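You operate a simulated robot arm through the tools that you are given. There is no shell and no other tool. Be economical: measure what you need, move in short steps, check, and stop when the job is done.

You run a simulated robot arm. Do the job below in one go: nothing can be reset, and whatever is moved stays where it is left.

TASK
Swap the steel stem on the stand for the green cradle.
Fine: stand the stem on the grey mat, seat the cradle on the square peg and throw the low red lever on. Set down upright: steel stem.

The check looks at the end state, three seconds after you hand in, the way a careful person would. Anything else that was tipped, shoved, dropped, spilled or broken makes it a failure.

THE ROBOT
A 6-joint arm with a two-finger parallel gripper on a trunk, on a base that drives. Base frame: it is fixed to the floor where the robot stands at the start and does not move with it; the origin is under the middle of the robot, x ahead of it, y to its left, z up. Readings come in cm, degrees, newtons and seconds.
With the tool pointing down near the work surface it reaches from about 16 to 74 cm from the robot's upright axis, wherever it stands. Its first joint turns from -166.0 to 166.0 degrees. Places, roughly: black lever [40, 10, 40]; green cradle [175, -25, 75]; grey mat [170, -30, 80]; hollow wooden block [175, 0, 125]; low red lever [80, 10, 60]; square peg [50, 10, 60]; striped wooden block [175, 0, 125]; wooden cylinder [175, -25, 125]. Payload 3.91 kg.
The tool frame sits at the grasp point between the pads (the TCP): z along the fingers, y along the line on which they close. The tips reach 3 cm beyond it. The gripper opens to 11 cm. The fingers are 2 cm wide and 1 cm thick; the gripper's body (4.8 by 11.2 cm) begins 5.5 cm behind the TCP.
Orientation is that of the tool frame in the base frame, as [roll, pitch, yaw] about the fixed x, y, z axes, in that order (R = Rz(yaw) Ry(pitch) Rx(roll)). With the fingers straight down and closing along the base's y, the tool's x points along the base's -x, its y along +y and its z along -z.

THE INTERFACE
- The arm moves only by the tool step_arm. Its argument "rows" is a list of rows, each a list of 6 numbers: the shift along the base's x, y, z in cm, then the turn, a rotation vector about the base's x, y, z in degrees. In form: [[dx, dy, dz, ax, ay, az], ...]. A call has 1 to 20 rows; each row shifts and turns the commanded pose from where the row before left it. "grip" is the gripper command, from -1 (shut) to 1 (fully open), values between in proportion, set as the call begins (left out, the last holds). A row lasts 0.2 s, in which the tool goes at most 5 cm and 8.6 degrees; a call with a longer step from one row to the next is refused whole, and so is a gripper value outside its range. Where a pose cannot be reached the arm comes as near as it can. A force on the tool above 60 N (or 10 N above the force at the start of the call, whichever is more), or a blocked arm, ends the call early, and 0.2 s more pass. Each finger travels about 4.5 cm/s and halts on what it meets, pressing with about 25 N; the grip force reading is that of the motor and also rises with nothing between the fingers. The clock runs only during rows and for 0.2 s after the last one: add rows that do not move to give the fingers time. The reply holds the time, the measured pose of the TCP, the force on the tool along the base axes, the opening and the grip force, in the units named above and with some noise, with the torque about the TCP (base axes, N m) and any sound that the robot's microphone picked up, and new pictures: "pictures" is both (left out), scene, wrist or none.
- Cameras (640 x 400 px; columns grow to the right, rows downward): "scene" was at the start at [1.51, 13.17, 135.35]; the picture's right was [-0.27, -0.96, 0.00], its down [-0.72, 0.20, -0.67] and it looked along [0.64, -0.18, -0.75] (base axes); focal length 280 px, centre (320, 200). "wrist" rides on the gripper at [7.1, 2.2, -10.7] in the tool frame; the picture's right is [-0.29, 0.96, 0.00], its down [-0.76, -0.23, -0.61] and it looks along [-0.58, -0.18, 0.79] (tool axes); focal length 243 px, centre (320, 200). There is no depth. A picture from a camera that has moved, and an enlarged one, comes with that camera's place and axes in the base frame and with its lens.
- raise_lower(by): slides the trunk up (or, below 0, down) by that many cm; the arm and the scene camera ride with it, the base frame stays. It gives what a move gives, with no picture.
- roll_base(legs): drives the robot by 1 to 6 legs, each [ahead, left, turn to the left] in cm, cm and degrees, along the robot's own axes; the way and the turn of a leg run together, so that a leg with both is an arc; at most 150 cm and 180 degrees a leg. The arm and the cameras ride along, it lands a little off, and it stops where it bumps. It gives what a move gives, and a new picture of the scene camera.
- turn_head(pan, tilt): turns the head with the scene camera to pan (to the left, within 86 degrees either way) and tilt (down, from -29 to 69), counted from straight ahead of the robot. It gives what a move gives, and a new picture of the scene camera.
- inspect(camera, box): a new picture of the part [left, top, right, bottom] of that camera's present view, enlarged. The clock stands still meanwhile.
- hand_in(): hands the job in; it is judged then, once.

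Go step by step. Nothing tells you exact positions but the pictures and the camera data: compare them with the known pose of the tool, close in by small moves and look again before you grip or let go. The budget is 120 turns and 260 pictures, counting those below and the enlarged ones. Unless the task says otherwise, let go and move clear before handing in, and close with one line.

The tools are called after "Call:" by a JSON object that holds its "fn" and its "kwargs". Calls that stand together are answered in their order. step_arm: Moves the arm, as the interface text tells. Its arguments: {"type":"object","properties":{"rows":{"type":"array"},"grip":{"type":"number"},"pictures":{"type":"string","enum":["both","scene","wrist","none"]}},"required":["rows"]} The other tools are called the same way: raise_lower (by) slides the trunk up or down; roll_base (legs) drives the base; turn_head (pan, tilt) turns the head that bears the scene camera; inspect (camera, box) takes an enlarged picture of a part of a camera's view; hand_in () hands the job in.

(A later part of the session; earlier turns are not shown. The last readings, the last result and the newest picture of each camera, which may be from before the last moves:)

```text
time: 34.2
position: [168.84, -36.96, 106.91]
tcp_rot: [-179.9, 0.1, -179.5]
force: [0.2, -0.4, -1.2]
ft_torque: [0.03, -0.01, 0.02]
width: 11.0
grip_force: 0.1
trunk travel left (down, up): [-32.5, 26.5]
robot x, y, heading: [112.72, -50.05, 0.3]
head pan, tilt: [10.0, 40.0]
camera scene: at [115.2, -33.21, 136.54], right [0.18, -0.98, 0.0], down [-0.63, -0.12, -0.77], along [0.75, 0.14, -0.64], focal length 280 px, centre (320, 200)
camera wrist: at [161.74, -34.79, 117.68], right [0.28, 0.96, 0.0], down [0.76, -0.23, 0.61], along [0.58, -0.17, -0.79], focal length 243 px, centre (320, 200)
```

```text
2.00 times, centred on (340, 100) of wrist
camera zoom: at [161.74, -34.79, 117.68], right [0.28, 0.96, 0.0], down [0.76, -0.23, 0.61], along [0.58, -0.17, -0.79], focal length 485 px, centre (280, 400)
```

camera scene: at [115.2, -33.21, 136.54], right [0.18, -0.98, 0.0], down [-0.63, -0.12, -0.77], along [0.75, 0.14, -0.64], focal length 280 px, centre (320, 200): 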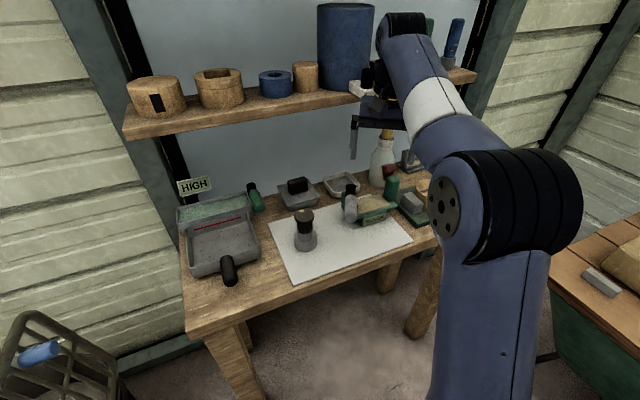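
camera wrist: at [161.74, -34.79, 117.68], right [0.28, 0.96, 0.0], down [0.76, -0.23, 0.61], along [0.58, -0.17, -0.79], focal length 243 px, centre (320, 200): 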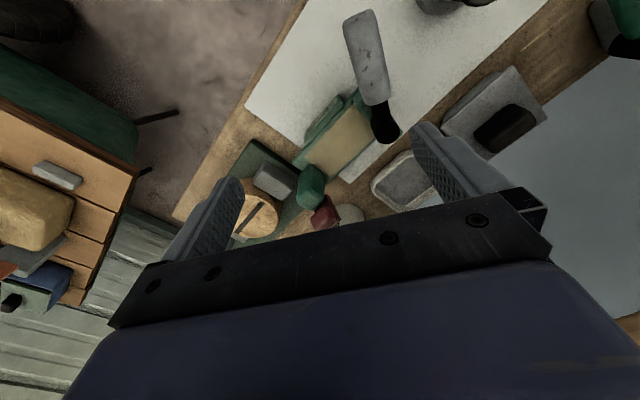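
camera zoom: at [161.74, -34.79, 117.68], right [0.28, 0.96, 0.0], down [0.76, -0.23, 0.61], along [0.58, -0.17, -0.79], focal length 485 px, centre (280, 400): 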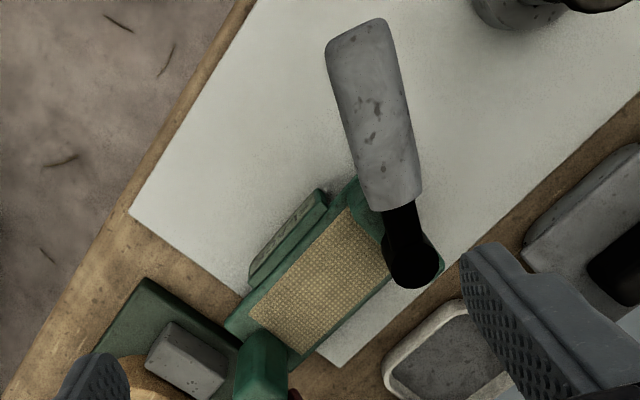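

The stem stands fine. The cradle's platform centre is ≈(176,-36), top z≈85.7, long axis at about -57°, so I'll turn the gripper -60.7° to close across its width, and look again from above.

Call:
{"fn": "step_arm", "kwargs": {"rows": [[0.8, 0.1, 0, 0, 0, -7.6], [0.8, 0.1, 0, 0, 0, -7.6], [0.8, 0.1, 0, 0, 0, -7.6], [0.8, 0.1, 0, 0, 0, -7.6], [0.8, 0.1, 0, 0, 0, -7.6], [0.8, 0.1, 0, 0, 0, -7.6], [0.8, 0.2, 0, 0, 0, -7.6], [0.9, 0.2, 0, 0, 0, -7.6], [0, 0, -4, 0, 0, 0], [0, 0, 0, 0, 0, 0]], "pictures": "both"}}

Call:
{"fn": "inspect", "kwargs": {"camera": "wrist", "box": [180, 0, 500, 200]}}

Call:
{"fn": "inspect", "kwargs": {"camera": "scene", "box": [300, 130, 440, 218]}}

```text
time: 35.3
position: [171.33, -36.46, 107.31]
tcp_rot: [-179.5, -0.5, 147.8]
force: [-34.1, -7.0, -1.1]
ft_torque: [0.56, -3.05, 0.84]
width: 11.0
grip_force: 0.1
trunk travel left (down, up): [-32.5, 26.5]
robot x, y, heading: [112.68, -50.5, 0.3]
head pan, tilt: [10.0, 40.0]
stopped in row 5: the force on the tool passed its limit at 71 N (the readings are from after the stop); the commanded pose is now the measured one
camera scene: at [114.6, -33.29, 136.57], right [0.18, -0.98, 0.0], down [-0.63, -0.12, -0.77], along [0.76, 0.14, -0.64], focal length 280 px, centre (320, 200)
camera wrist: at [166.66, -30.72, 118.07], right [0.76, 0.65, -0.01], down [0.53, -0.6, 0.6], along [0.39, -0.46, -0.8], focal length 243 px, centre (320, 200)
```

scene: 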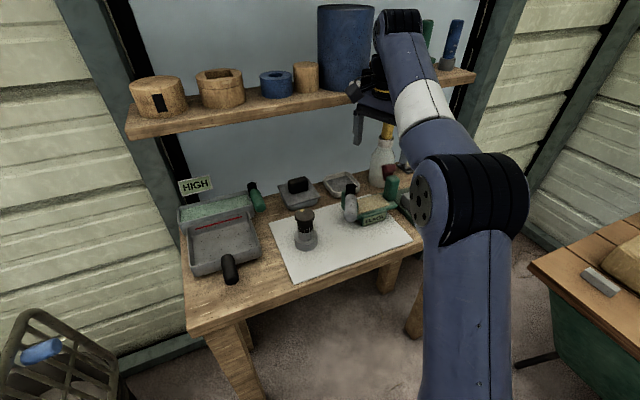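
wrist: 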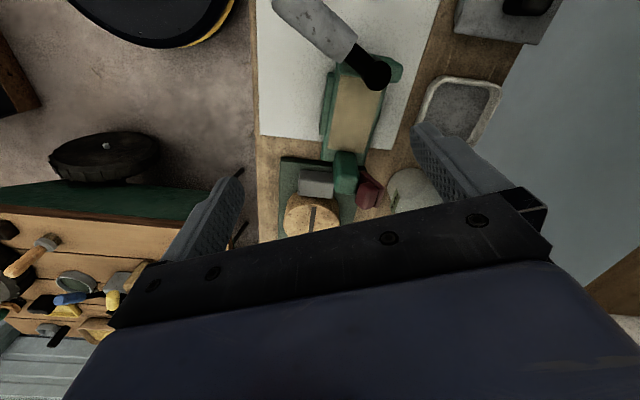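

```text
2.00 times, centred on (340, 100) of wrist
camera zoom: at [166.66, -30.72, 118.07], right [0.76, 0.65, -0.01], down [0.53, -0.6, 0.6], along [0.39, -0.46, -0.8], focal length 485 px, centre (280, 400)
```

zoom: 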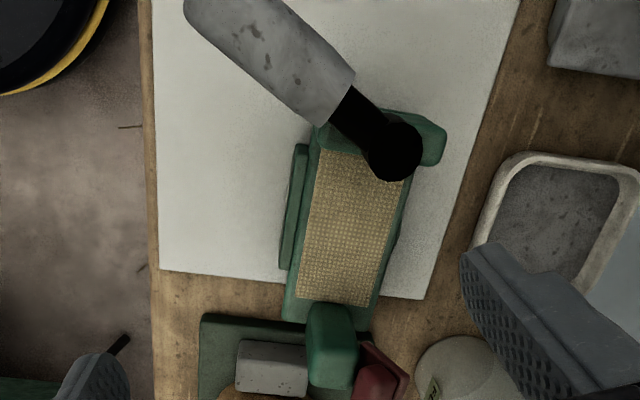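

```text
4.55 times, centred on (370, 174) of scene
camera zoom: at [114.6, -33.29, 136.57], right [0.18, -0.98, 0.0], down [-0.63, -0.12, -0.77], along [0.76, 0.14, -0.64], focal length 1272 px, centre (93, 318)
```

zoom: 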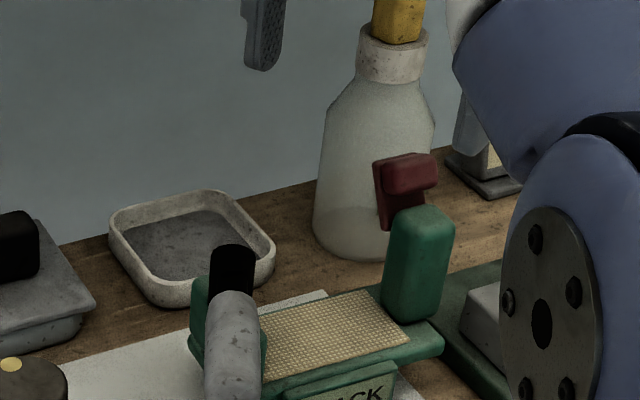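

Something bumped: most likely the gripper's back against the shelf edge. I'll back straight off and check what I touched.

Call:
{"fn": "step_arm", "kwargs": {"rows": [[-2, 0, 0, 0, 0, 0], [-3, 0, 0, 0, 0, 0], [-3, 0, -2, 0, 0, 0], [0, 0, 0, 0, 0, 0]], "pictures": "scene"}}

Call:
{"fn": "inspect", "kwargs": {"camera": "scene", "box": [300, 0, 480, 112]}}

```text
time: 36.3
position: [163.81, -36.25, 104.8]
tcp_rot: [-179.6, -0.5, 147.7]
force: [0.2, 0.2, 0.1]
ft_torque: [-0.01, -0.04, 0.0]
width: 11.02
grip_force: 0.1
trunk travel left (down, up): [-32.5, 26.5]
robot x, y, heading: [113.06, -50.25, 0.4]
head pan, tilt: [10.0, 40.0]
camera scene: at [115.08, -33.2, 136.54], right [0.18, -0.98, 0.0], down [-0.63, -0.12, -0.77], along [0.75, 0.14, -0.64], focal length 280 px, centre (320, 200)
```

scene: 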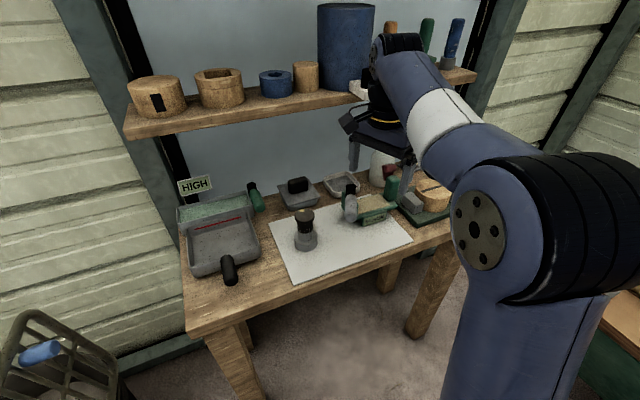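

```text
3.56 times, centred on (390, 56) of scene
camera zoom: at [115.08, -33.2, 136.54], right [0.18, -0.98, 0.0], down [-0.63, -0.12, -0.77], along [0.75, 0.14, -0.64], focal length 995 px, centre (71, 712)
```

zoom: 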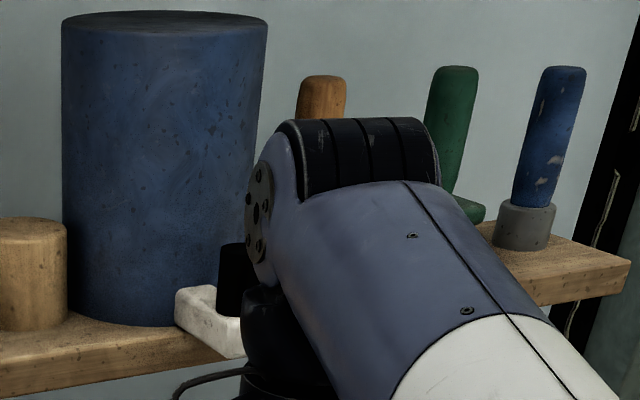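

Contact was about 9 cm above the TCP (z≈116), at shelf level. I'll draw back and compare the shelf items with the earlier picture.

Call:
{"fn": "step_arm", "kwargs": {"rows": [[-4, -2, 0, 0, 0, 0], [-4, -3, 0, 0, 0, 0], [-4, -3, 0, 0, 0, 0], [-3, -4, 0, 0, 0, 0], [0, -4, 0, 0, 0, 0], [0, -4, 0, 0, 0, 0]], "pictures": "scene"}}

Call:
{"fn": "inspect", "kwargs": {"camera": "scene", "box": [300, 0, 480, 112]}}

Call:
{"fn": "inspect", "kwargs": {"camera": "scene", "box": [320, 130, 440, 205]}}

```text
time: 37.7
position: [148.88, -56.37, 104.83]
tcp_rot: [-179.5, -0.5, 147.7]
force: [-0.7, -0.5, 0.0]
ft_torque: [-0.04, -0.01, 0.03]
width: 11.01
grip_force: 0.2
trunk travel left (down, up): [-32.5, 26.5]
robot x, y, heading: [113.0, -49.94, 0.2]
head pan, tilt: [10.0, 40.0]
camera scene: at [115.09, -33.18, 136.54], right [0.18, -0.98, 0.0], down [-0.63, -0.12, -0.77], along [0.75, 0.14, -0.64], focal length 280 px, centre (320, 200)
```

scene: 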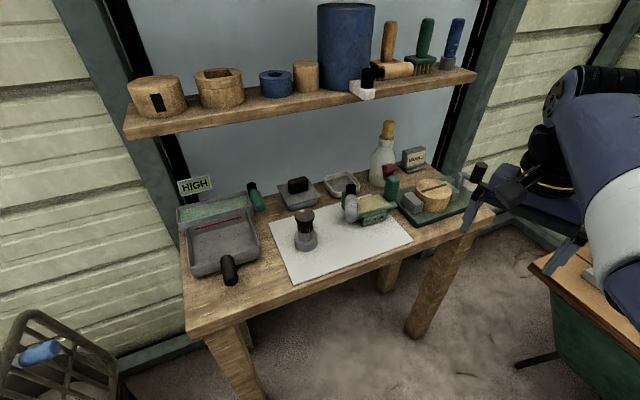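

```text
3.56 times, centred on (390, 56) of scene
camera zoom: at [115.09, -33.18, 136.54], right [0.18, -0.98, 0.0], down [-0.63, -0.12, -0.77], along [0.75, 0.14, -0.64], focal length 995 px, centre (71, 712)
```

zoom: 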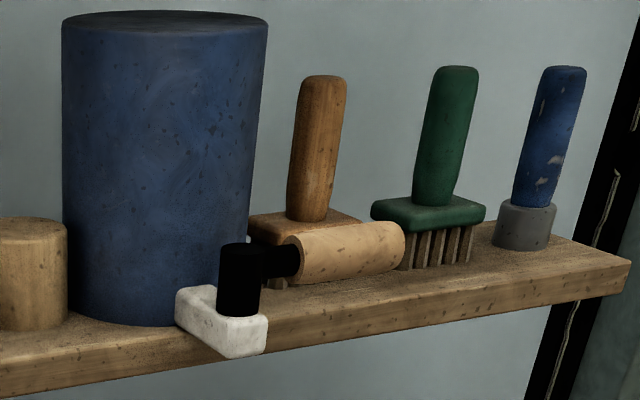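

```text
5.33 times, centred on (380, 168) of scene
camera zoom: at [115.09, -33.18, 136.54], right [0.18, -0.98, 0.0], down [-0.63, -0.12, -0.77], along [0.75, 0.14, -0.64], focal length 1492 px, centre (0, 373)
```

zoom: 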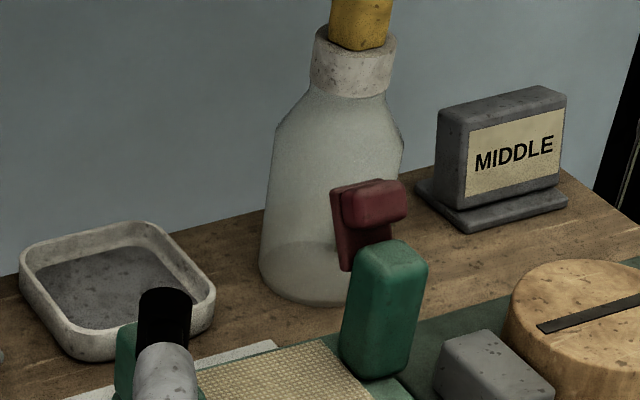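

Shelf items look unchanged (the white bracket is where it was). The shelf edge overhangs the cradle's rear, so a vertical grasp there won't fit; I'll grip the cradle's green post with a tilted tool from the front, slide the cradle forward on the mat, then regrip from above. Turning and tilting in the free space first.

Call:
{"fn": "step_arm", "kwargs": {"rows": [[0, 0, 0, 0, 0, 8.2], [0, 0, 0, 0, 0, 8.2], [0, 0, 0, 0, 0, 8.2], [0, 0, 0, 0, 0, 8.2], [0, 0, 0, 0, 0, 8.2], [0, 0, 0, 0, 0, 8.2], [0, 0, 0, 0, 0, 8.2], [0, 0, 0, 0, 0, 8.2], [0, 0, 0, 4.47, -6.63, 0], [0, 0, 0, 4.47, -6.63, 0], [0, 0, 0, 4.47, -6.63, 0], [0, 0, 0, 4.47, -6.63, 0], [0, 0, 0, 4.47, -6.63, 0]], "grip": -0.09, "pictures": "both"}}

```text
time: 40.5
position: [148.95, -56.36, 104.89]
tcp_rot: [-179.9, 39.6, -146.8]
force: [0.6, 0.2, -1.0]
ft_torque: [-0.01, 0.04, -0.02]
width: 5.0
grip_force: 0.0
trunk travel left (down, up): [-32.5, 26.5]
robot x, y, heading: [112.73, -50.22, 0.4]
head pan, tilt: [10.0, 40.0]
camera scene: at [115.1, -33.2, 136.54], right [0.18, -0.98, 0.0], down [-0.63, -0.12, -0.77], along [0.75, 0.14, -0.64], focal length 280 px, centre (320, 200)
camera wrist: at [137.48, -61.21, 108.76], right [-0.34, 0.92, 0.19], down [0.29, -0.08, 0.95], along [0.9, 0.37, -0.24], focal length 243 px, centre (320, 200)
```

scene: 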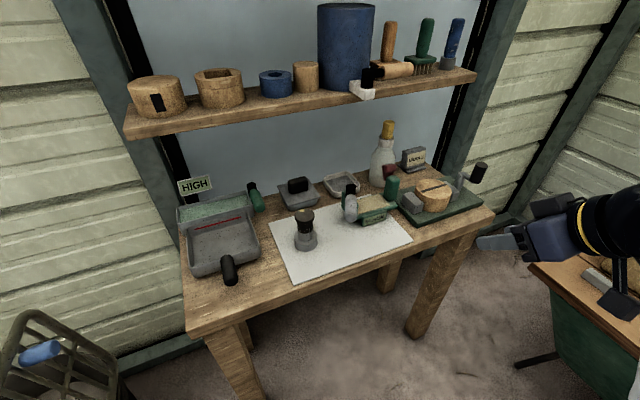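
wrist: 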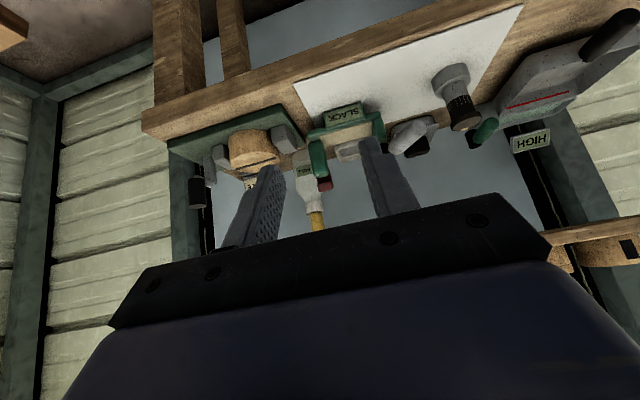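

The upside-down wrist view shows the cradle from the front. Moving to a staging point 10 cm in front of its post.

Call:
{"fn": "step_arm", "kwargs": {"rows": [[4, 1.5, -2, 0, 0, 0], [4, 1.5, -2, 0, 0, 0], [4, 1.5, -2, 0, 0, 0], [4, 1.5, -2, 0, 0, 0], [4, 1.5, -2, 0, 0, 0], [2.1, 1, -1.5, 0, 0, 0], [0, 0, 0, 0, 0, 0]], "pictures": "both"}}

Call:
{"fn": "inspect", "kwargs": {"camera": "wrist", "box": [200, 40, 460, 202]}}

Call:
{"fn": "inspect", "kwargs": {"camera": "scene", "box": [320, 130, 480, 230]}}

```text
time: 42.1
position: [171.0, -47.81, 93.33]
tcp_rot: [179.8, 39.5, -147.0]
force: [0.4, 0.5, 0.4]
ft_torque: [-0.03, 0.02, 0.02]
width: 5.04
grip_force: 0.1
trunk travel left (down, up): [-32.5, 26.5]
robot x, y, heading: [112.73, -50.11, 0.5]
head pan, tilt: [10.0, 40.0]
camera scene: at [115.12, -33.2, 136.54], right [0.18, -0.98, 0.0], down [-0.63, -0.12, -0.77], along [0.75, 0.14, -0.64], focal length 280 px, centre (320, 200)
camera wrist: at [159.61, -52.74, 97.22], right [-0.34, 0.92, 0.19], down [0.3, -0.09, 0.95], along [0.89, 0.37, -0.24], focal length 243 px, centre (320, 200)
```

scene: 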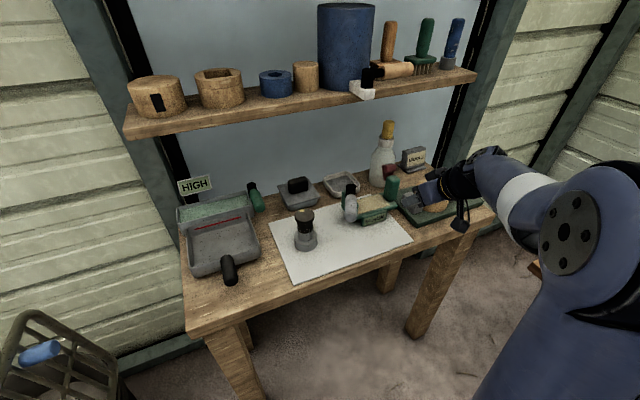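
wrist: 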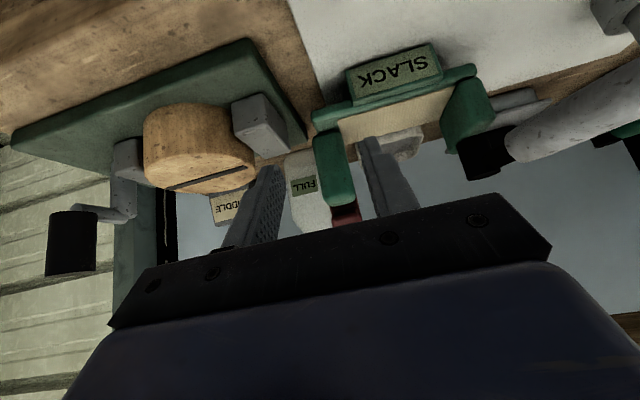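

```text
2.46 times, centred on (330, 121) of wrist
camera zoom: at [159.61, -52.74, 97.22], right [-0.34, 0.92, 0.19], down [0.3, -0.09, 0.95], along [0.89, 0.37, -0.24], focal length 597 px, centre (295, 394)
```

zoom: 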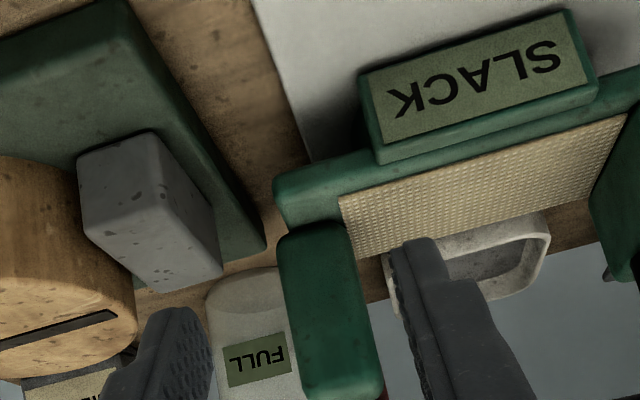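

```text
4.00 times, centred on (400, 180) of scene
camera zoom: at [115.12, -33.2, 136.54], right [0.18, -0.98, 0.0], down [-0.63, -0.12, -0.77], along [0.75, 0.14, -0.64], focal length 1119 px, centre (0, 280)
```

zoom: 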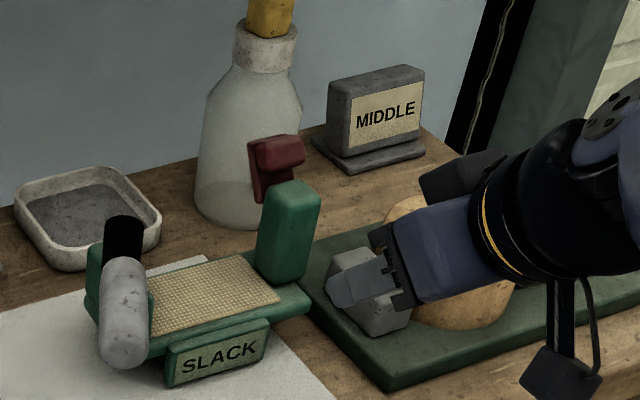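

Post lies midway between the fingers. Advancing along the line to it and lowering to z≈90.3.

Call:
{"fn": "step_arm", "kwargs": {"rows": [[1.4, 0.9, -1, 0, 0, 0], [1.4, 0.9, -1, 0, 0, 0], [1.4, 0.9, -1, 0, 0, 0], [1.4, 0.95, 0, 0, 0, 0], [1.4, 0.95, 0, 0, 0, 0], [1.4, 0.95, 0, 0, 0, 0], [0, 0, 0, 0, 0, 0]], "pictures": "both"}}

Call:
{"fn": "inspect", "kwargs": {"camera": "wrist", "box": [200, 40, 460, 202]}}

Call:
{"fn": "inspect", "kwargs": {"camera": "scene", "box": [320, 130, 480, 230]}}

```text
time: 43.7
position: [179.47, -42.26, 90.45]
tcp_rot: [179.8, 39.3, -147.0]
force: [0.9, 0.4, -0.2]
ft_torque: [-0.01, 0.0, 0.02]
width: 5.03
grip_force: 0.2
trunk travel left (down, up): [-32.5, 26.5]
robot x, y, heading: [112.67, -50.11, 0.4]
head pan, tilt: [10.0, 40.0]
camera scene: at [115.11, -33.2, 136.54], right [0.18, -0.98, 0.0], down [-0.63, -0.12, -0.77], along [0.75, 0.14, -0.64], focal length 280 px, centre (320, 200)
camera wrist: at [168.08, -47.14, 94.26], right [-0.34, 0.92, 0.19], down [0.3, -0.08, 0.95], along [0.89, 0.37, -0.24], focal length 243 px, centre (320, 200)
```

scene: 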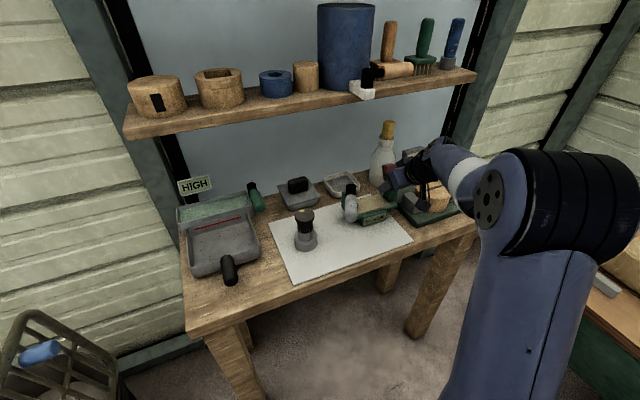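
wrist: 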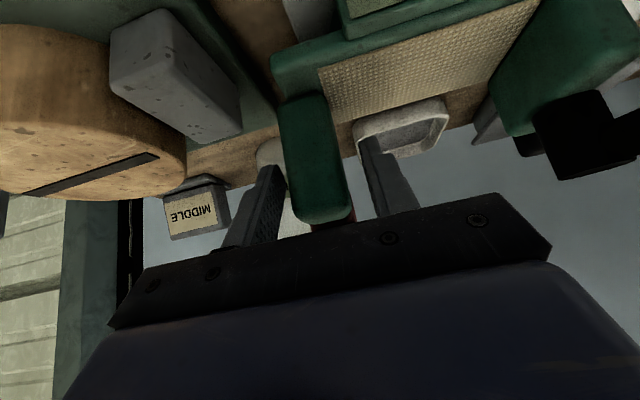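

```text
2.46 times, centred on (330, 121) of wrist
camera zoom: at [168.08, -47.14, 94.26], right [-0.34, 0.92, 0.19], down [0.3, -0.08, 0.95], along [0.89, 0.37, -0.24], focal length 597 px, centre (295, 394)
```

zoom: 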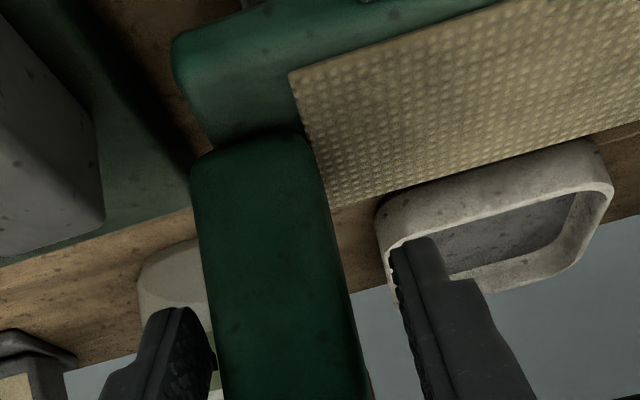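

```text
4.00 times, centred on (400, 180) of scene
camera zoom: at [115.11, -33.2, 136.54], right [0.18, -0.98, 0.0], down [-0.63, -0.12, -0.77], along [0.75, 0.14, -0.64], focal length 1119 px, centre (0, 280)
```

zoom: 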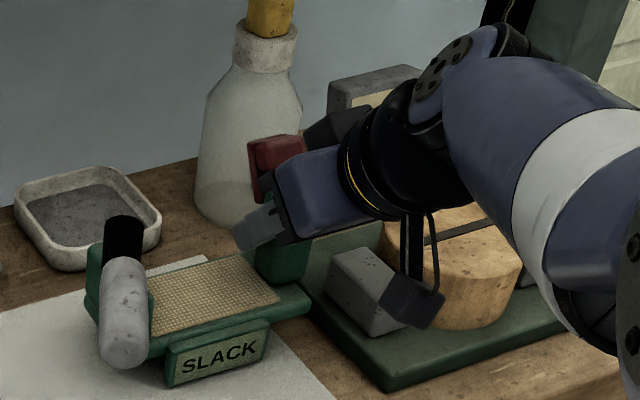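

Post sits slightly toward the left finger; I'll shift 0.4 cm and close gently.

Call:
{"fn": "step_arm", "kwargs": {"rows": [[0.22, -0.33, 0, 0, 0, 0], [0, 0, 0, 0, 0, 0]], "pictures": "none"}}

Call:
{"fn": "step_arm", "kwargs": {"rows": [[0, 0, 0, 0, 0, 0], [0, 0, 0, 0, 0, 0], [0, 0, 0, 0, 0, 0], [0, 0, 0, 0, 0, 0]], "grip": -1, "pictures": "wrist"}}

```text
time: 44.3
position: [179.67, -42.44, 90.41]
tcp_rot: [179.8, 39.4, -147.1]
force: [0.2, -0.5, 0.5]
ft_torque: [-0.01, 0.01, 0.03]
width: 5.03
grip_force: 0.1
trunk travel left (down, up): [-32.5, 26.5]
robot x, y, heading: [113.11, -49.87, 0.4]
head pan, tilt: [10.0, 40.0]
```

```text
time: 45.3
position: [179.7, -42.44, 90.44]
tcp_rot: [179.8, 39.4, -147.0]
force: [0.4, 2.0, 0.8]
ft_torque: [0.01, -0.02, 0.0]
width: 3.19
grip_force: 24.9
trunk travel left (down, up): [-32.5, 26.5]
robot x, y, heading: [113.04, -50.24, 0.5]
head pan, tilt: [10.0, 40.0]
camera wrist: at [168.22, -47.46, 94.26], right [-0.34, 0.92, 0.19], down [0.3, -0.08, 0.95], along [0.89, 0.37, -0.24], focal length 243 px, centre (320, 200)
```

wrist: 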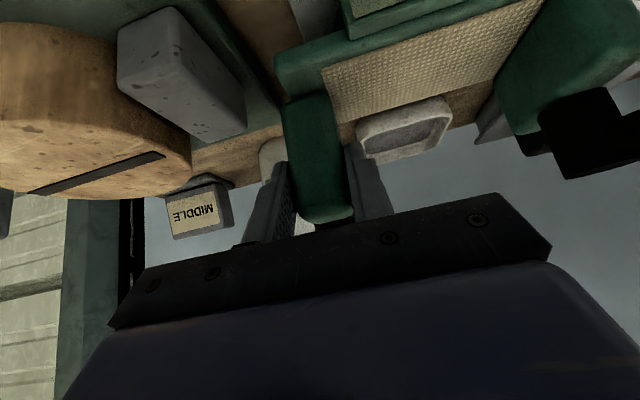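

Post gripped. Small test lift to sense the weight.

Call:
{"fn": "step_arm", "kwargs": {"rows": [[0, 0, 0.3, 0, 0, 0], [0, 0, 0.3, 0, 0, 0], [0, 0, 0, 0, 0, 0]], "pictures": "wrist"}}

Call:
{"fn": "inspect", "kwargs": {"camera": "scene", "box": [320, 130, 480, 230]}}

```text
time: 46.1
position: [179.54, -42.61, 90.88]
tcp_rot: [179.9, 39.4, -147.0]
force: [-0.4, -0.7, -4.1]
ft_torque: [-0.27, -0.12, 0.02]
width: 3.16
grip_force: 25.2
trunk travel left (down, up): [-32.5, 26.5]
robot x, y, heading: [113.07, -49.94, 0.2]
head pan, tilt: [10.0, 40.0]
camera wrist: at [168.22, -47.51, 94.81], right [-0.34, 0.92, 0.19], down [0.3, -0.08, 0.95], along [0.89, 0.37, -0.24], focal length 243 px, centre (320, 200)
```

wrist: 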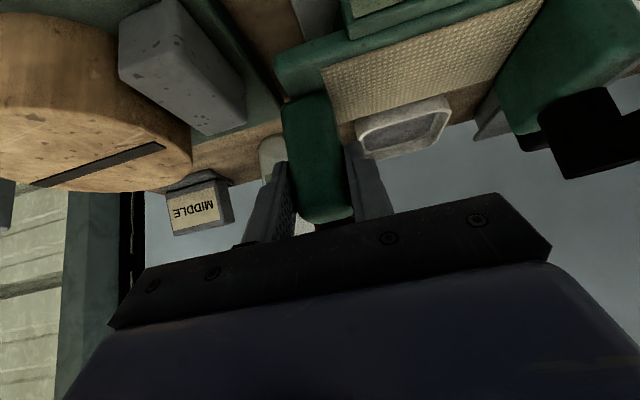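

```text
4.00 times, centred on (400, 180) of scene
camera zoom: at [115.13, -33.2, 136.54], right [0.18, -0.98, 0.0], down [-0.63, -0.12, -0.77], along [0.75, 0.14, -0.64], focal length 1119 px, centre (0, 280)
```

zoom: 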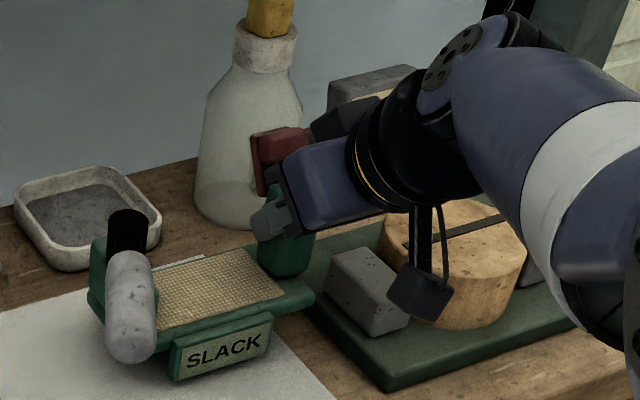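

It lifts level at ~4 N. I'll raise it a bit, bring it forward on the mat, and set it down there.

Call:
{"fn": "step_arm", "kwargs": {"rows": [[0, 0, 0.6, 0, 0, 0], [-0.9, -0.5, 0.3, 0, 0, 0], [-1.1, -0.5, 0, 0, 0, 0], [-1.1, -0.5, 0, 0, 0, 0], [-1.1, -0.5, 0, 0, 0, 0], [-1.1, -0.5, 0, 0, 0, 0], [-0.7, -0.4, 0, 0, 0, 0], [0, 0, 0, 0, 0, 0]], "pictures": "both"}}

Call:
{"fn": "inspect", "kwargs": {"camera": "scene", "box": [300, 140, 460, 240]}}

```text
time: 47.9
position: [173.67, -45.52, 91.94]
tcp_rot: [179.7, 39.4, -147.0]
force: [-0.4, -0.5, -4.0]
ft_torque: [-0.26, -0.15, 0.0]
width: 3.16
grip_force: 25.2
trunk travel left (down, up): [-32.5, 26.5]
robot x, y, heading: [112.94, -50.0, 0.4]
head pan, tilt: [10.0, 40.0]
camera scene: at [115.12, -33.2, 136.54], right [0.18, -0.98, 0.0], down [-0.63, -0.12, -0.77], along [0.75, 0.14, -0.64], focal length 280 px, centre (320, 200)
camera wrist: at [162.19, -50.44, 95.74], right [-0.33, 0.92, 0.19], down [0.3, -0.09, 0.95], along [0.89, 0.37, -0.24], focal length 243 px, centre (320, 200)
```

scene: 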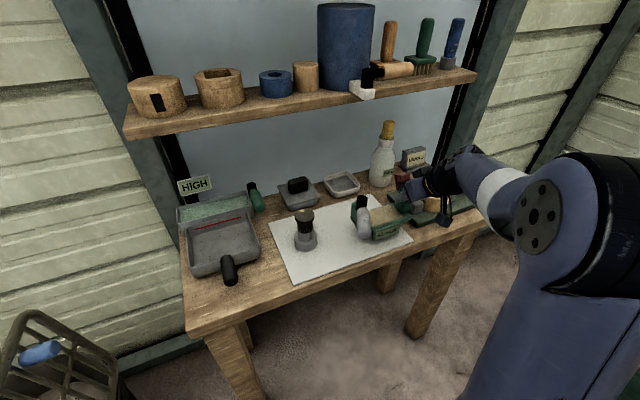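
wrist: 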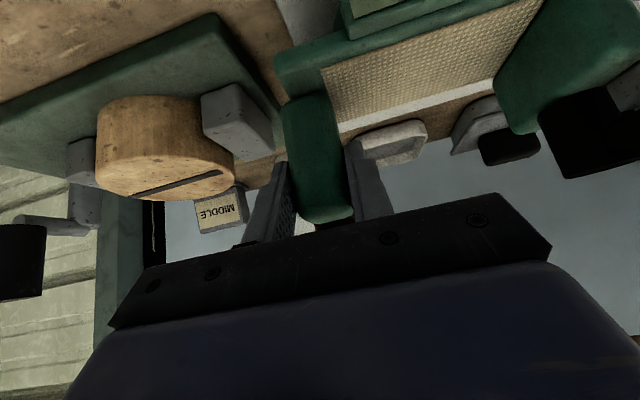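

```text
4.00 times, centred on (380, 190) of scene
camera zoom: at [115.12, -33.2, 136.54], right [0.18, -0.98, 0.0], down [-0.63, -0.12, -0.77], along [0.75, 0.14, -0.64], focal length 1119 px, centre (80, 240)
```

zoom: 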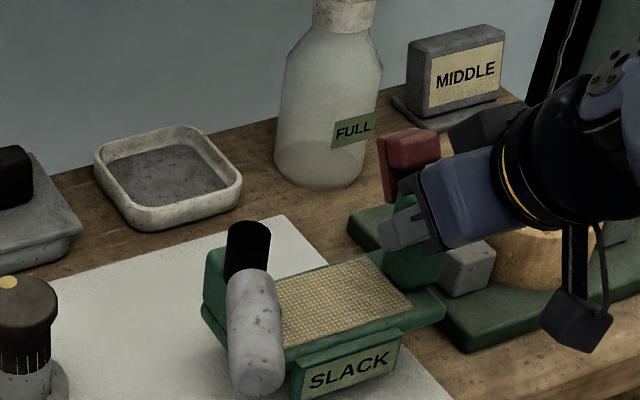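

The red block behind the post is part of the cradle. Setting it down here on the mat.

Call:
{"fn": "step_arm", "kwargs": {"rows": [[-0.5, -0.3, -0.5, 0, 0, 0], [0, 0, -0.5, 0, 0, 0], [0, 0, -0.3, 0, 0, 0], [0, 0, -0.2, 0, 0, 0], [0, 0, 0, 0, 0, 0]], "pictures": "none"}}

```text
time: 49.1
position: [173.25, -45.82, 90.43]
tcp_rot: [179.9, 39.4, -146.9]
force: [0.2, -0.8, -1.1]
ft_torque: [-0.15, 0.05, 0.01]
width: 3.18
grip_force: 25.1
trunk travel left (down, up): [-32.5, 26.5]
robot x, y, heading: [112.69, -50.18, 0.4]
head pan, tilt: [10.0, 40.0]
```

Call:
{"fn": "step_arm", "kwargs": {"rows": [[0, 0, -0.15, 0, 0, 0], [0, 0, 0, 0, 0, 0]], "pictures": "none"}}

Call:
{"fn": "step_arm", "kwargs": {"rows": [[0, 0, 0, 0, 0, 0], [0, 0, 0, 0, 0, 0], [0, 0, 0, 0, 0, 0]], "grip": -0.05, "pictures": "both"}}

```text
time: 49.7
position: [172.98, -45.81, 90.46]
tcp_rot: [179.9, 39.6, -147.0]
force: [0.6, -0.3, 11.4]
ft_torque: [0.0, 0.54, 0.05]
width: 3.18
grip_force: 25.3
trunk travel left (down, up): [-32.5, 26.5]
robot x, y, heading: [112.53, -49.88, 0.3]
head pan, tilt: [10.0, 40.0]
```

```text
time: 50.5
position: [173.04, -45.79, 90.27]
tcp_rot: [179.8, 39.4, -147.0]
force: [-0.5, 0.3, -0.2]
ft_torque: [0.0, 0.0, 0.0]
width: 5.23
grip_force: 0.0
trunk travel left (down, up): [-32.5, 26.5]
robot x, y, heading: [113.05, -50.17, 0.4]
head pan, tilt: [10.0, 40.0]
camera scene: at [115.1, -33.2, 136.54], right [0.18, -0.98, 0.0], down [-0.63, -0.12, -0.77], along [0.75, 0.14, -0.64], focal length 280 px, centre (320, 200)
camera wrist: at [161.7, -50.7, 94.09], right [-0.34, 0.92, 0.19], down [0.3, -0.08, 0.95], along [0.89, 0.37, -0.24], focal length 243 px, centre (320, 200)
```

scene: 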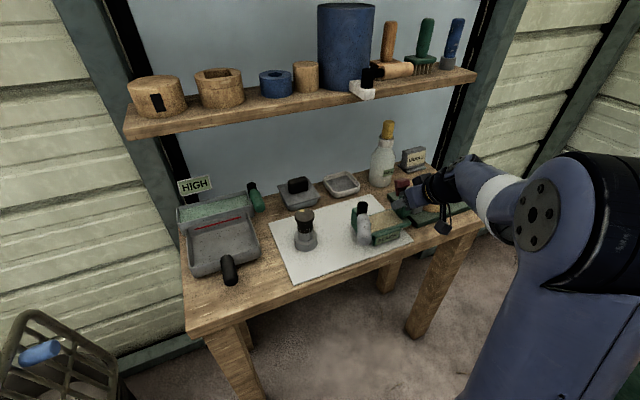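
wrist: 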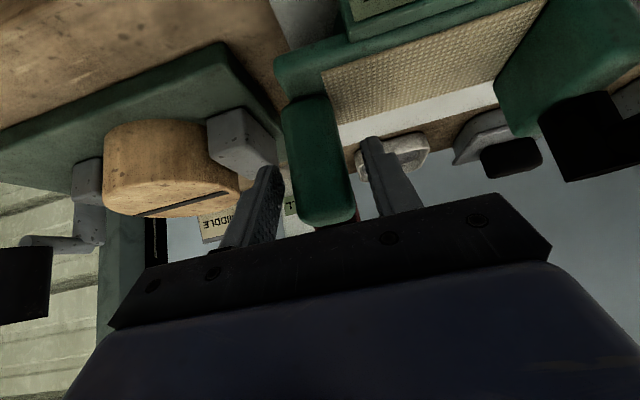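

Released. Retract along the finger direction, untilt, and turn to close across the cradle's width.

Call:
{"fn": "step_arm", "kwargs": {"rows": [[-1.6, -1.1, 2.3, 0, 0, 0], [-1.6, -1.1, 2.3, 0, 0, 0], [-2, -1.3, 3, 0, 0, 0], [-2, -1.3, 3, 0, 0, 0], [-2, -1, 2, 0, 0, 0], [0, 0, 0, -4.47, 6.63, 0], [0, 0, 0, -4.47, 6.63, 0], [0, 0, 0, -4.47, 6.63, 0], [0, 0, 0, -4.47, 6.63, 0], [0, 0, 0, -4.4, 6.5, 0]], "pictures": "none"}}

Call:
{"fn": "step_arm", "kwargs": {"rows": [[0, 0, 0, 0, 0, -8.2], [0, 0, 0, 0, 0, -8.2], [0, 0, 0, 0, 0, -8.2], [0, 0, 0, 0, 0, -8.2], [0, 0, 0, 0, 0, -8.2], [0, 0, 0, 0, 0, -8.2], [0, 0, 0, 0, 0, -8.2], [0, 0, 0, 0, 0, -8.2], [0, 0, 0, 0, 0, -8.2], [0, 0, 0, 0, 0, -8.2], [0, 0, 0, 0, 0, -8.2]], "grip": 1, "pictures": "both"}}

```text
time: 52.7
position: [163.85, -51.49, 102.77]
tcp_rot: [-179.6, -0.5, -146.8]
force: [0.1, 0.3, -0.1]
ft_torque: [-0.02, 0.02, 0.01]
width: 5.23
grip_force: 0.0
trunk travel left (down, up): [-32.5, 26.5]
robot x, y, heading: [112.69, -49.78, 0.5]
head pan, tilt: [10.0, 40.0]
```

```text
time: 55.1
position: [163.94, -51.71, 102.85]
tcp_rot: [-179.6, -0.4, 123.0]
force: [0.0, 0.0, -0.9]
ft_torque: [-0.04, -0.03, -0.02]
width: 11.01
grip_force: 0.2
trunk travel left (down, up): [-32.5, 26.5]
robot x, y, heading: [112.96, -49.83, 0.4]
head pan, tilt: [10.0, 40.0]
camera scene: at [115.1, -33.2, 136.54], right [0.18, -0.98, 0.0], down [-0.63, -0.12, -0.77], along [0.75, 0.14, -0.64], focal length 280 px, centre (320, 200)
camera wrist: at [162.02, -44.44, 113.67], right [0.96, 0.28, -0.01], down [0.23, -0.76, 0.6], along [0.16, -0.58, -0.8], focal length 243 px, centre (320, 200)
```

scene: 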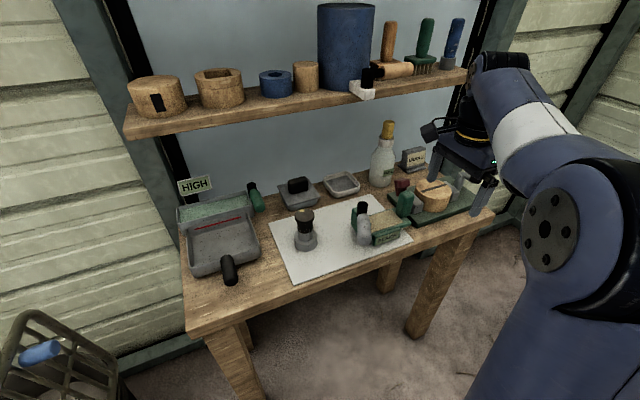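
wrist: 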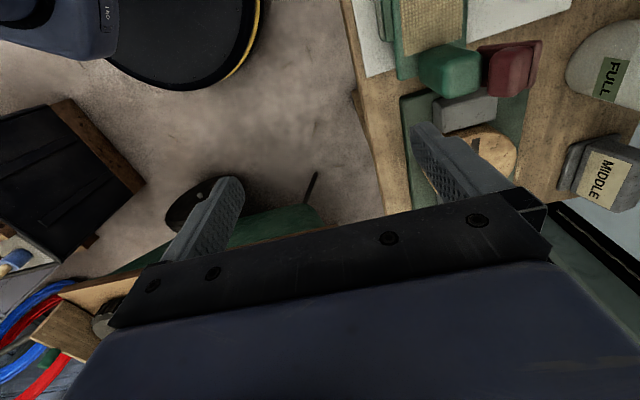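

Now move above the cradle centre and look.

Call:
{"fn": "step_arm", "kwargs": {"rows": [[0, 3, -1, 0, 0, 0], [1, 3, -1, 0, 0, 0], [2, 3, -1, 0, 0, 0], [2, 2.5, -1, 0, 0, 0], [0.5, 0.5, 0, 0, 0, 0], [0, 0, 0, 0, 0, 0]], "pictures": "both"}}

Call:
{"fn": "inspect", "kwargs": {"camera": "wrist", "box": [180, 0, 500, 200]}}

Call:
{"fn": "inspect", "kwargs": {"camera": "scene", "box": [300, 140, 460, 240]}}

```text
time: 56.5
position: [169.53, -39.49, 98.85]
tcp_rot: [-179.6, -0.3, 123.0]
force: [0.1, -0.4, -0.4]
ft_torque: [0.0, 0.02, -0.03]
width: 10.99
grip_force: 0.1
trunk travel left (down, up): [-32.5, 26.5]
robot x, y, heading: [112.56, -50.28, 0.2]
head pan, tilt: [10.0, 40.0]
camera scene: at [115.1, -33.2, 136.54], right [0.18, -0.98, 0.0], down [-0.63, -0.12, -0.77], along [0.75, 0.14, -0.64], focal length 280 px, centre (320, 200)
camera wrist: at [167.52, -32.39, 109.66], right [0.96, 0.28, -0.01], down [0.23, -0.76, 0.6], along [0.16, -0.58, -0.8], focal length 243 px, centre (320, 200)
```

scene: 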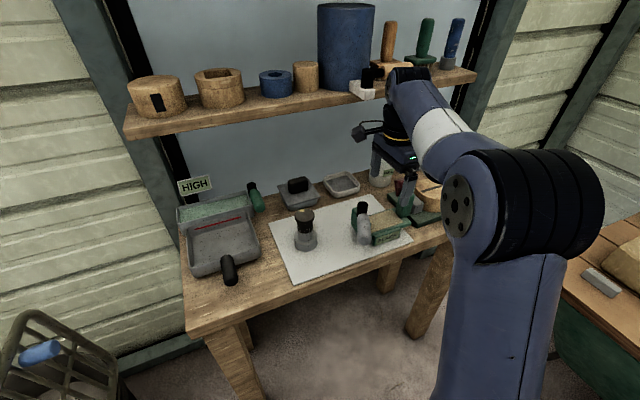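
wrist: 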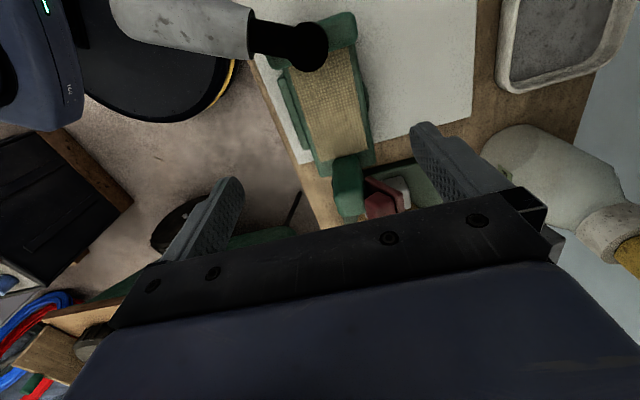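

```text
2.00 times, centred on (340, 100) of wrist
camera zoom: at [167.52, -32.39, 109.66], right [0.96, 0.28, -0.01], down [0.23, -0.76, 0.6], along [0.16, -0.58, -0.8], focal length 485 px, centre (280, 400)
```

zoom: 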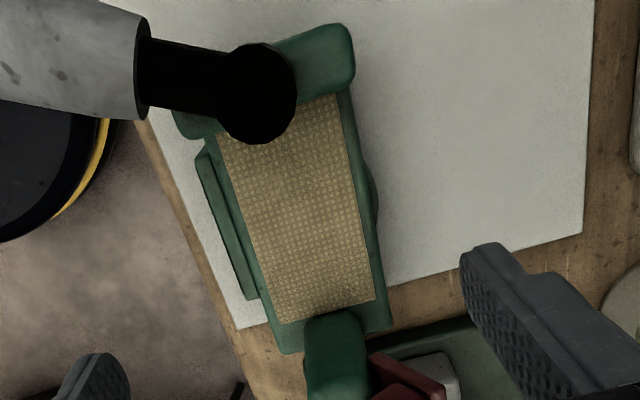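

```text
4.00 times, centred on (380, 190) of scene
camera zoom: at [115.1, -33.2, 136.54], right [0.18, -0.98, 0.0], down [-0.63, -0.12, -0.77], along [0.75, 0.14, -0.64], focal length 1119 px, centre (80, 240)
```

zoom: 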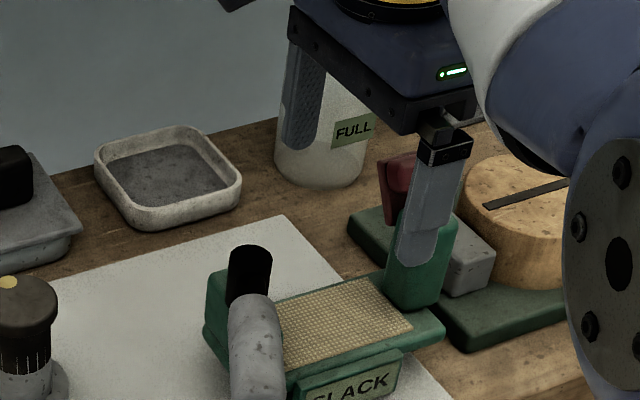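

Cradle platform centre ≈(170.35,-39.25), angle matches the tool; its centre of mass ≈(169.4,-39.3). Descending to z≈86.

Call:
{"fn": "step_arm", "kwargs": {"rows": [[0, 0.2, -3, 0, 0, 0], [0, 0, -3, 0, 0, 0], [0, 0, -2.5, 0, 0, 0], [0, 0, -2, 0, 0, 0], [0, 0, -1.2, 0, 0, 0], [0, 0, -1, 0, 0, 0], [0, 0, 0, 0, 0, 0]], "pictures": "both"}}

Call:
{"fn": "inspect", "kwargs": {"camera": "scene", "box": [300, 140, 460, 240]}}

Call:
{"fn": "inspect", "kwargs": {"camera": "wrist", "box": [180, 50, 500, 250]}}

```text
time: 58.1
position: [169.27, -39.45, 86.2]
tcp_rot: [-179.5, -0.5, 123.1]
force: [0.1, -0.3, 0.6]
ft_torque: [-0.01, 0.0, 0.03]
width: 10.99
grip_force: 0.1
trunk travel left (down, up): [-32.5, 26.5]
robot x, y, heading: [113.2, -49.96, 0.3]
head pan, tilt: [10.0, 40.0]
camera scene: at [115.1, -33.2, 136.54], right [0.18, -0.98, 0.0], down [-0.63, -0.12, -0.77], along [0.75, 0.14, -0.64], focal length 280 px, centre (320, 200)
camera wrist: at [167.51, -32.24, 96.97], right [0.96, 0.28, -0.01], down [0.23, -0.76, 0.6], along [0.16, -0.58, -0.8], focal length 243 px, centre (320, 200)
```

scene: 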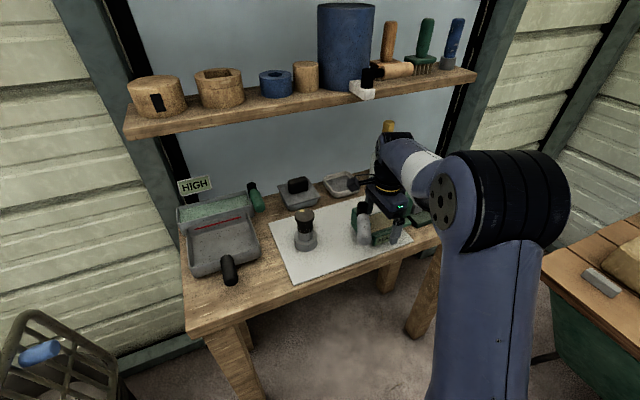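
wrist: 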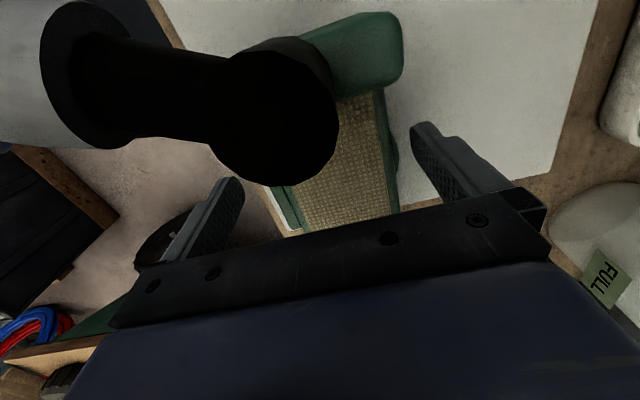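

```text
4.00 times, centred on (380, 190) of scene
camera zoom: at [115.1, -33.2, 136.54], right [0.18, -0.98, 0.0], down [-0.63, -0.12, -0.77], along [0.75, 0.14, -0.64], focal length 1119 px, centre (80, 240)
```

zoom: 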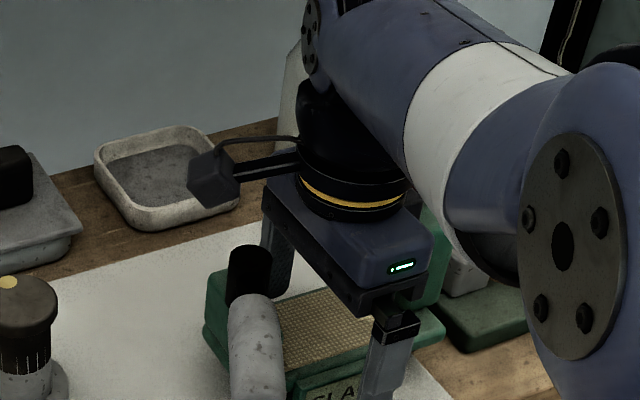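

```text
2.00 times, centred on (340, 150) of wrist
camera zoom: at [167.51, -32.24, 96.97], right [0.96, 0.28, -0.01], down [0.23, -0.76, 0.6], along [0.16, -0.58, -0.8], focal length 485 px, centre (280, 300)
```

zoom: 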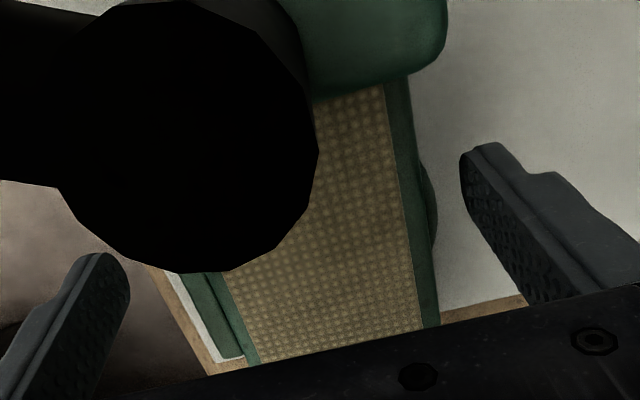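

Fingers straddle the platform. A small centring shift, then close.

Call:
{"fn": "step_arm", "kwargs": {"rows": [[0.3, 0.3, 0, 0, 0, 0], [0, 0, 0, 0, 0, 0]], "pictures": "none"}}

Call:
{"fn": "step_arm", "kwargs": {"rows": [[0, 0, 0, 0, 0, 0], [0, 0, 0, 0, 0, 0], [0, 0, 0, 0, 0, 0], [0, 0, 0, 0, 0, 0], [0, 0, 0, 0, 0, 0]], "grip": -1, "pictures": "wrist"}}

```text
time: 58.7
position: [169.64, -39.09, 86.18]
tcp_rot: [-179.5, -0.4, 123.1]
force: [-0.2, 0.2, 0.1]
ft_torque: [-0.01, -0.01, -0.03]
width: 11.0
grip_force: 0.0
trunk travel left (down, up): [-32.5, 26.5]
robot x, y, heading: [112.98, -50.24, 0.4]
head pan, tilt: [10.0, 40.0]
```

```text
time: 59.9
position: [169.8, -39.06, 86.17]
tcp_rot: [-179.6, -0.4, 123.1]
force: [2.0, 0.5, 1.9]
ft_torque: [0.06, -0.28, 0.05]
width: 6.98
grip_force: 24.4
trunk travel left (down, up): [-32.5, 26.5]
robot x, y, heading: [113.15, -50.02, 0.3]
head pan, tilt: [10.0, 40.0]
camera wrist: at [167.83, -31.93, 97.01], right [0.96, 0.28, -0.01], down [0.23, -0.76, 0.6], along [0.16, -0.58, -0.8], focal length 243 px, centre (320, 200)
```

wrist: 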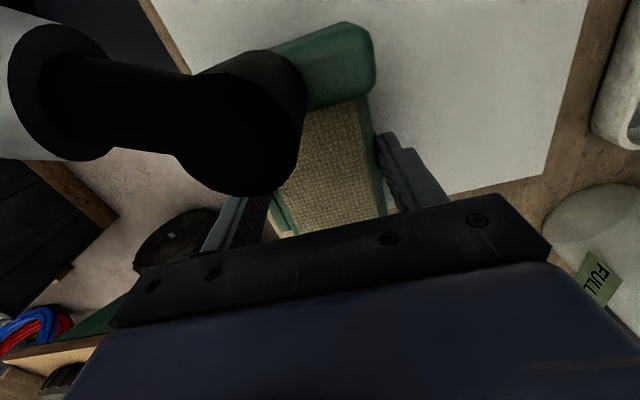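

Gripped at 7 cm. Lifting slightly to check it hangs level.

Call:
{"fn": "step_arm", "kwargs": {"rows": [[0, 0, 0.5, 0, 0, 0], [0, 0, 0.5, 0, 0, 0], [0, 0, 1, 0, 0, 0], [0, 0, 1, 0, 0, 0], [0, 0, 0, 0, 0, 0]], "pictures": "both"}}

Call:
{"fn": "inspect", "kwargs": {"camera": "scene", "box": [300, 140, 460, 240]}}

```text
time: 61.1
position: [169.71, -39.04, 89.17]
tcp_rot: [-179.5, -0.4, 123.1]
force: [-0.2, -0.5, -3.8]
ft_torque: [0.01, 0.03, -0.01]
width: 6.97
grip_force: 25.0
trunk travel left (down, up): [-32.5, 26.5]
robot x, y, heading: [112.66, -49.37, 0.4]
head pan, tilt: [10.0, 40.0]
camera scene: at [115.12, -33.2, 136.54], right [0.18, -0.98, 0.0], down [-0.63, -0.12, -0.77], along [0.75, 0.14, -0.64], focal length 280 px, centre (320, 200)
camera wrist: at [167.85, -31.88, 99.95], right [0.96, 0.28, -0.01], down [0.23, -0.76, 0.6], along [0.16, -0.58, -0.8], focal length 243 px, centre (320, 200)
```

scene: 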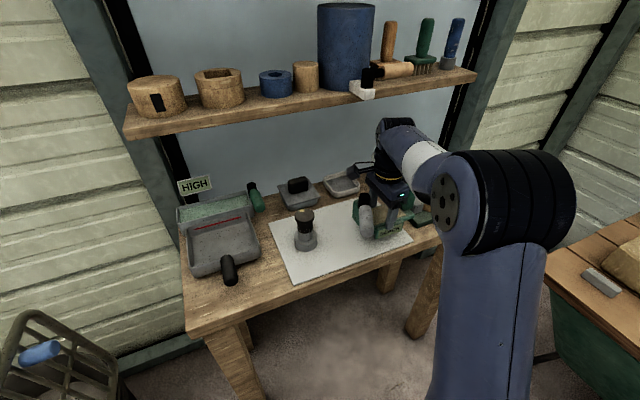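
wrist: 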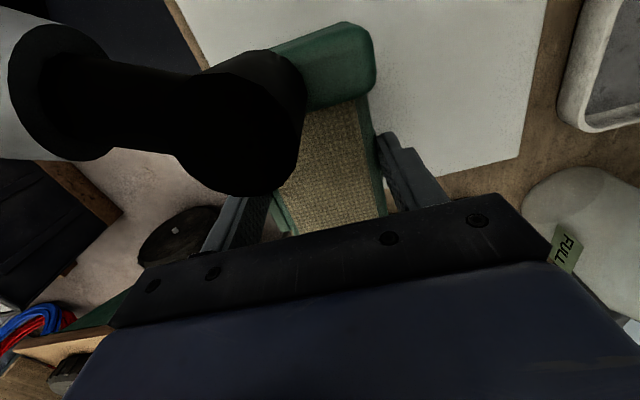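

```text
4.00 times, centred on (380, 190) of scene
camera zoom: at [115.12, -33.2, 136.54], right [0.18, -0.98, 0.0], down [-0.63, -0.12, -0.77], along [0.75, 0.14, -0.64], focal length 1119 px, centre (80, 240)
```

zoom: 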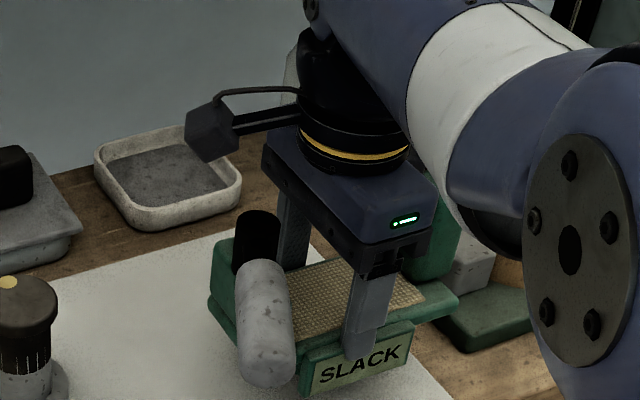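

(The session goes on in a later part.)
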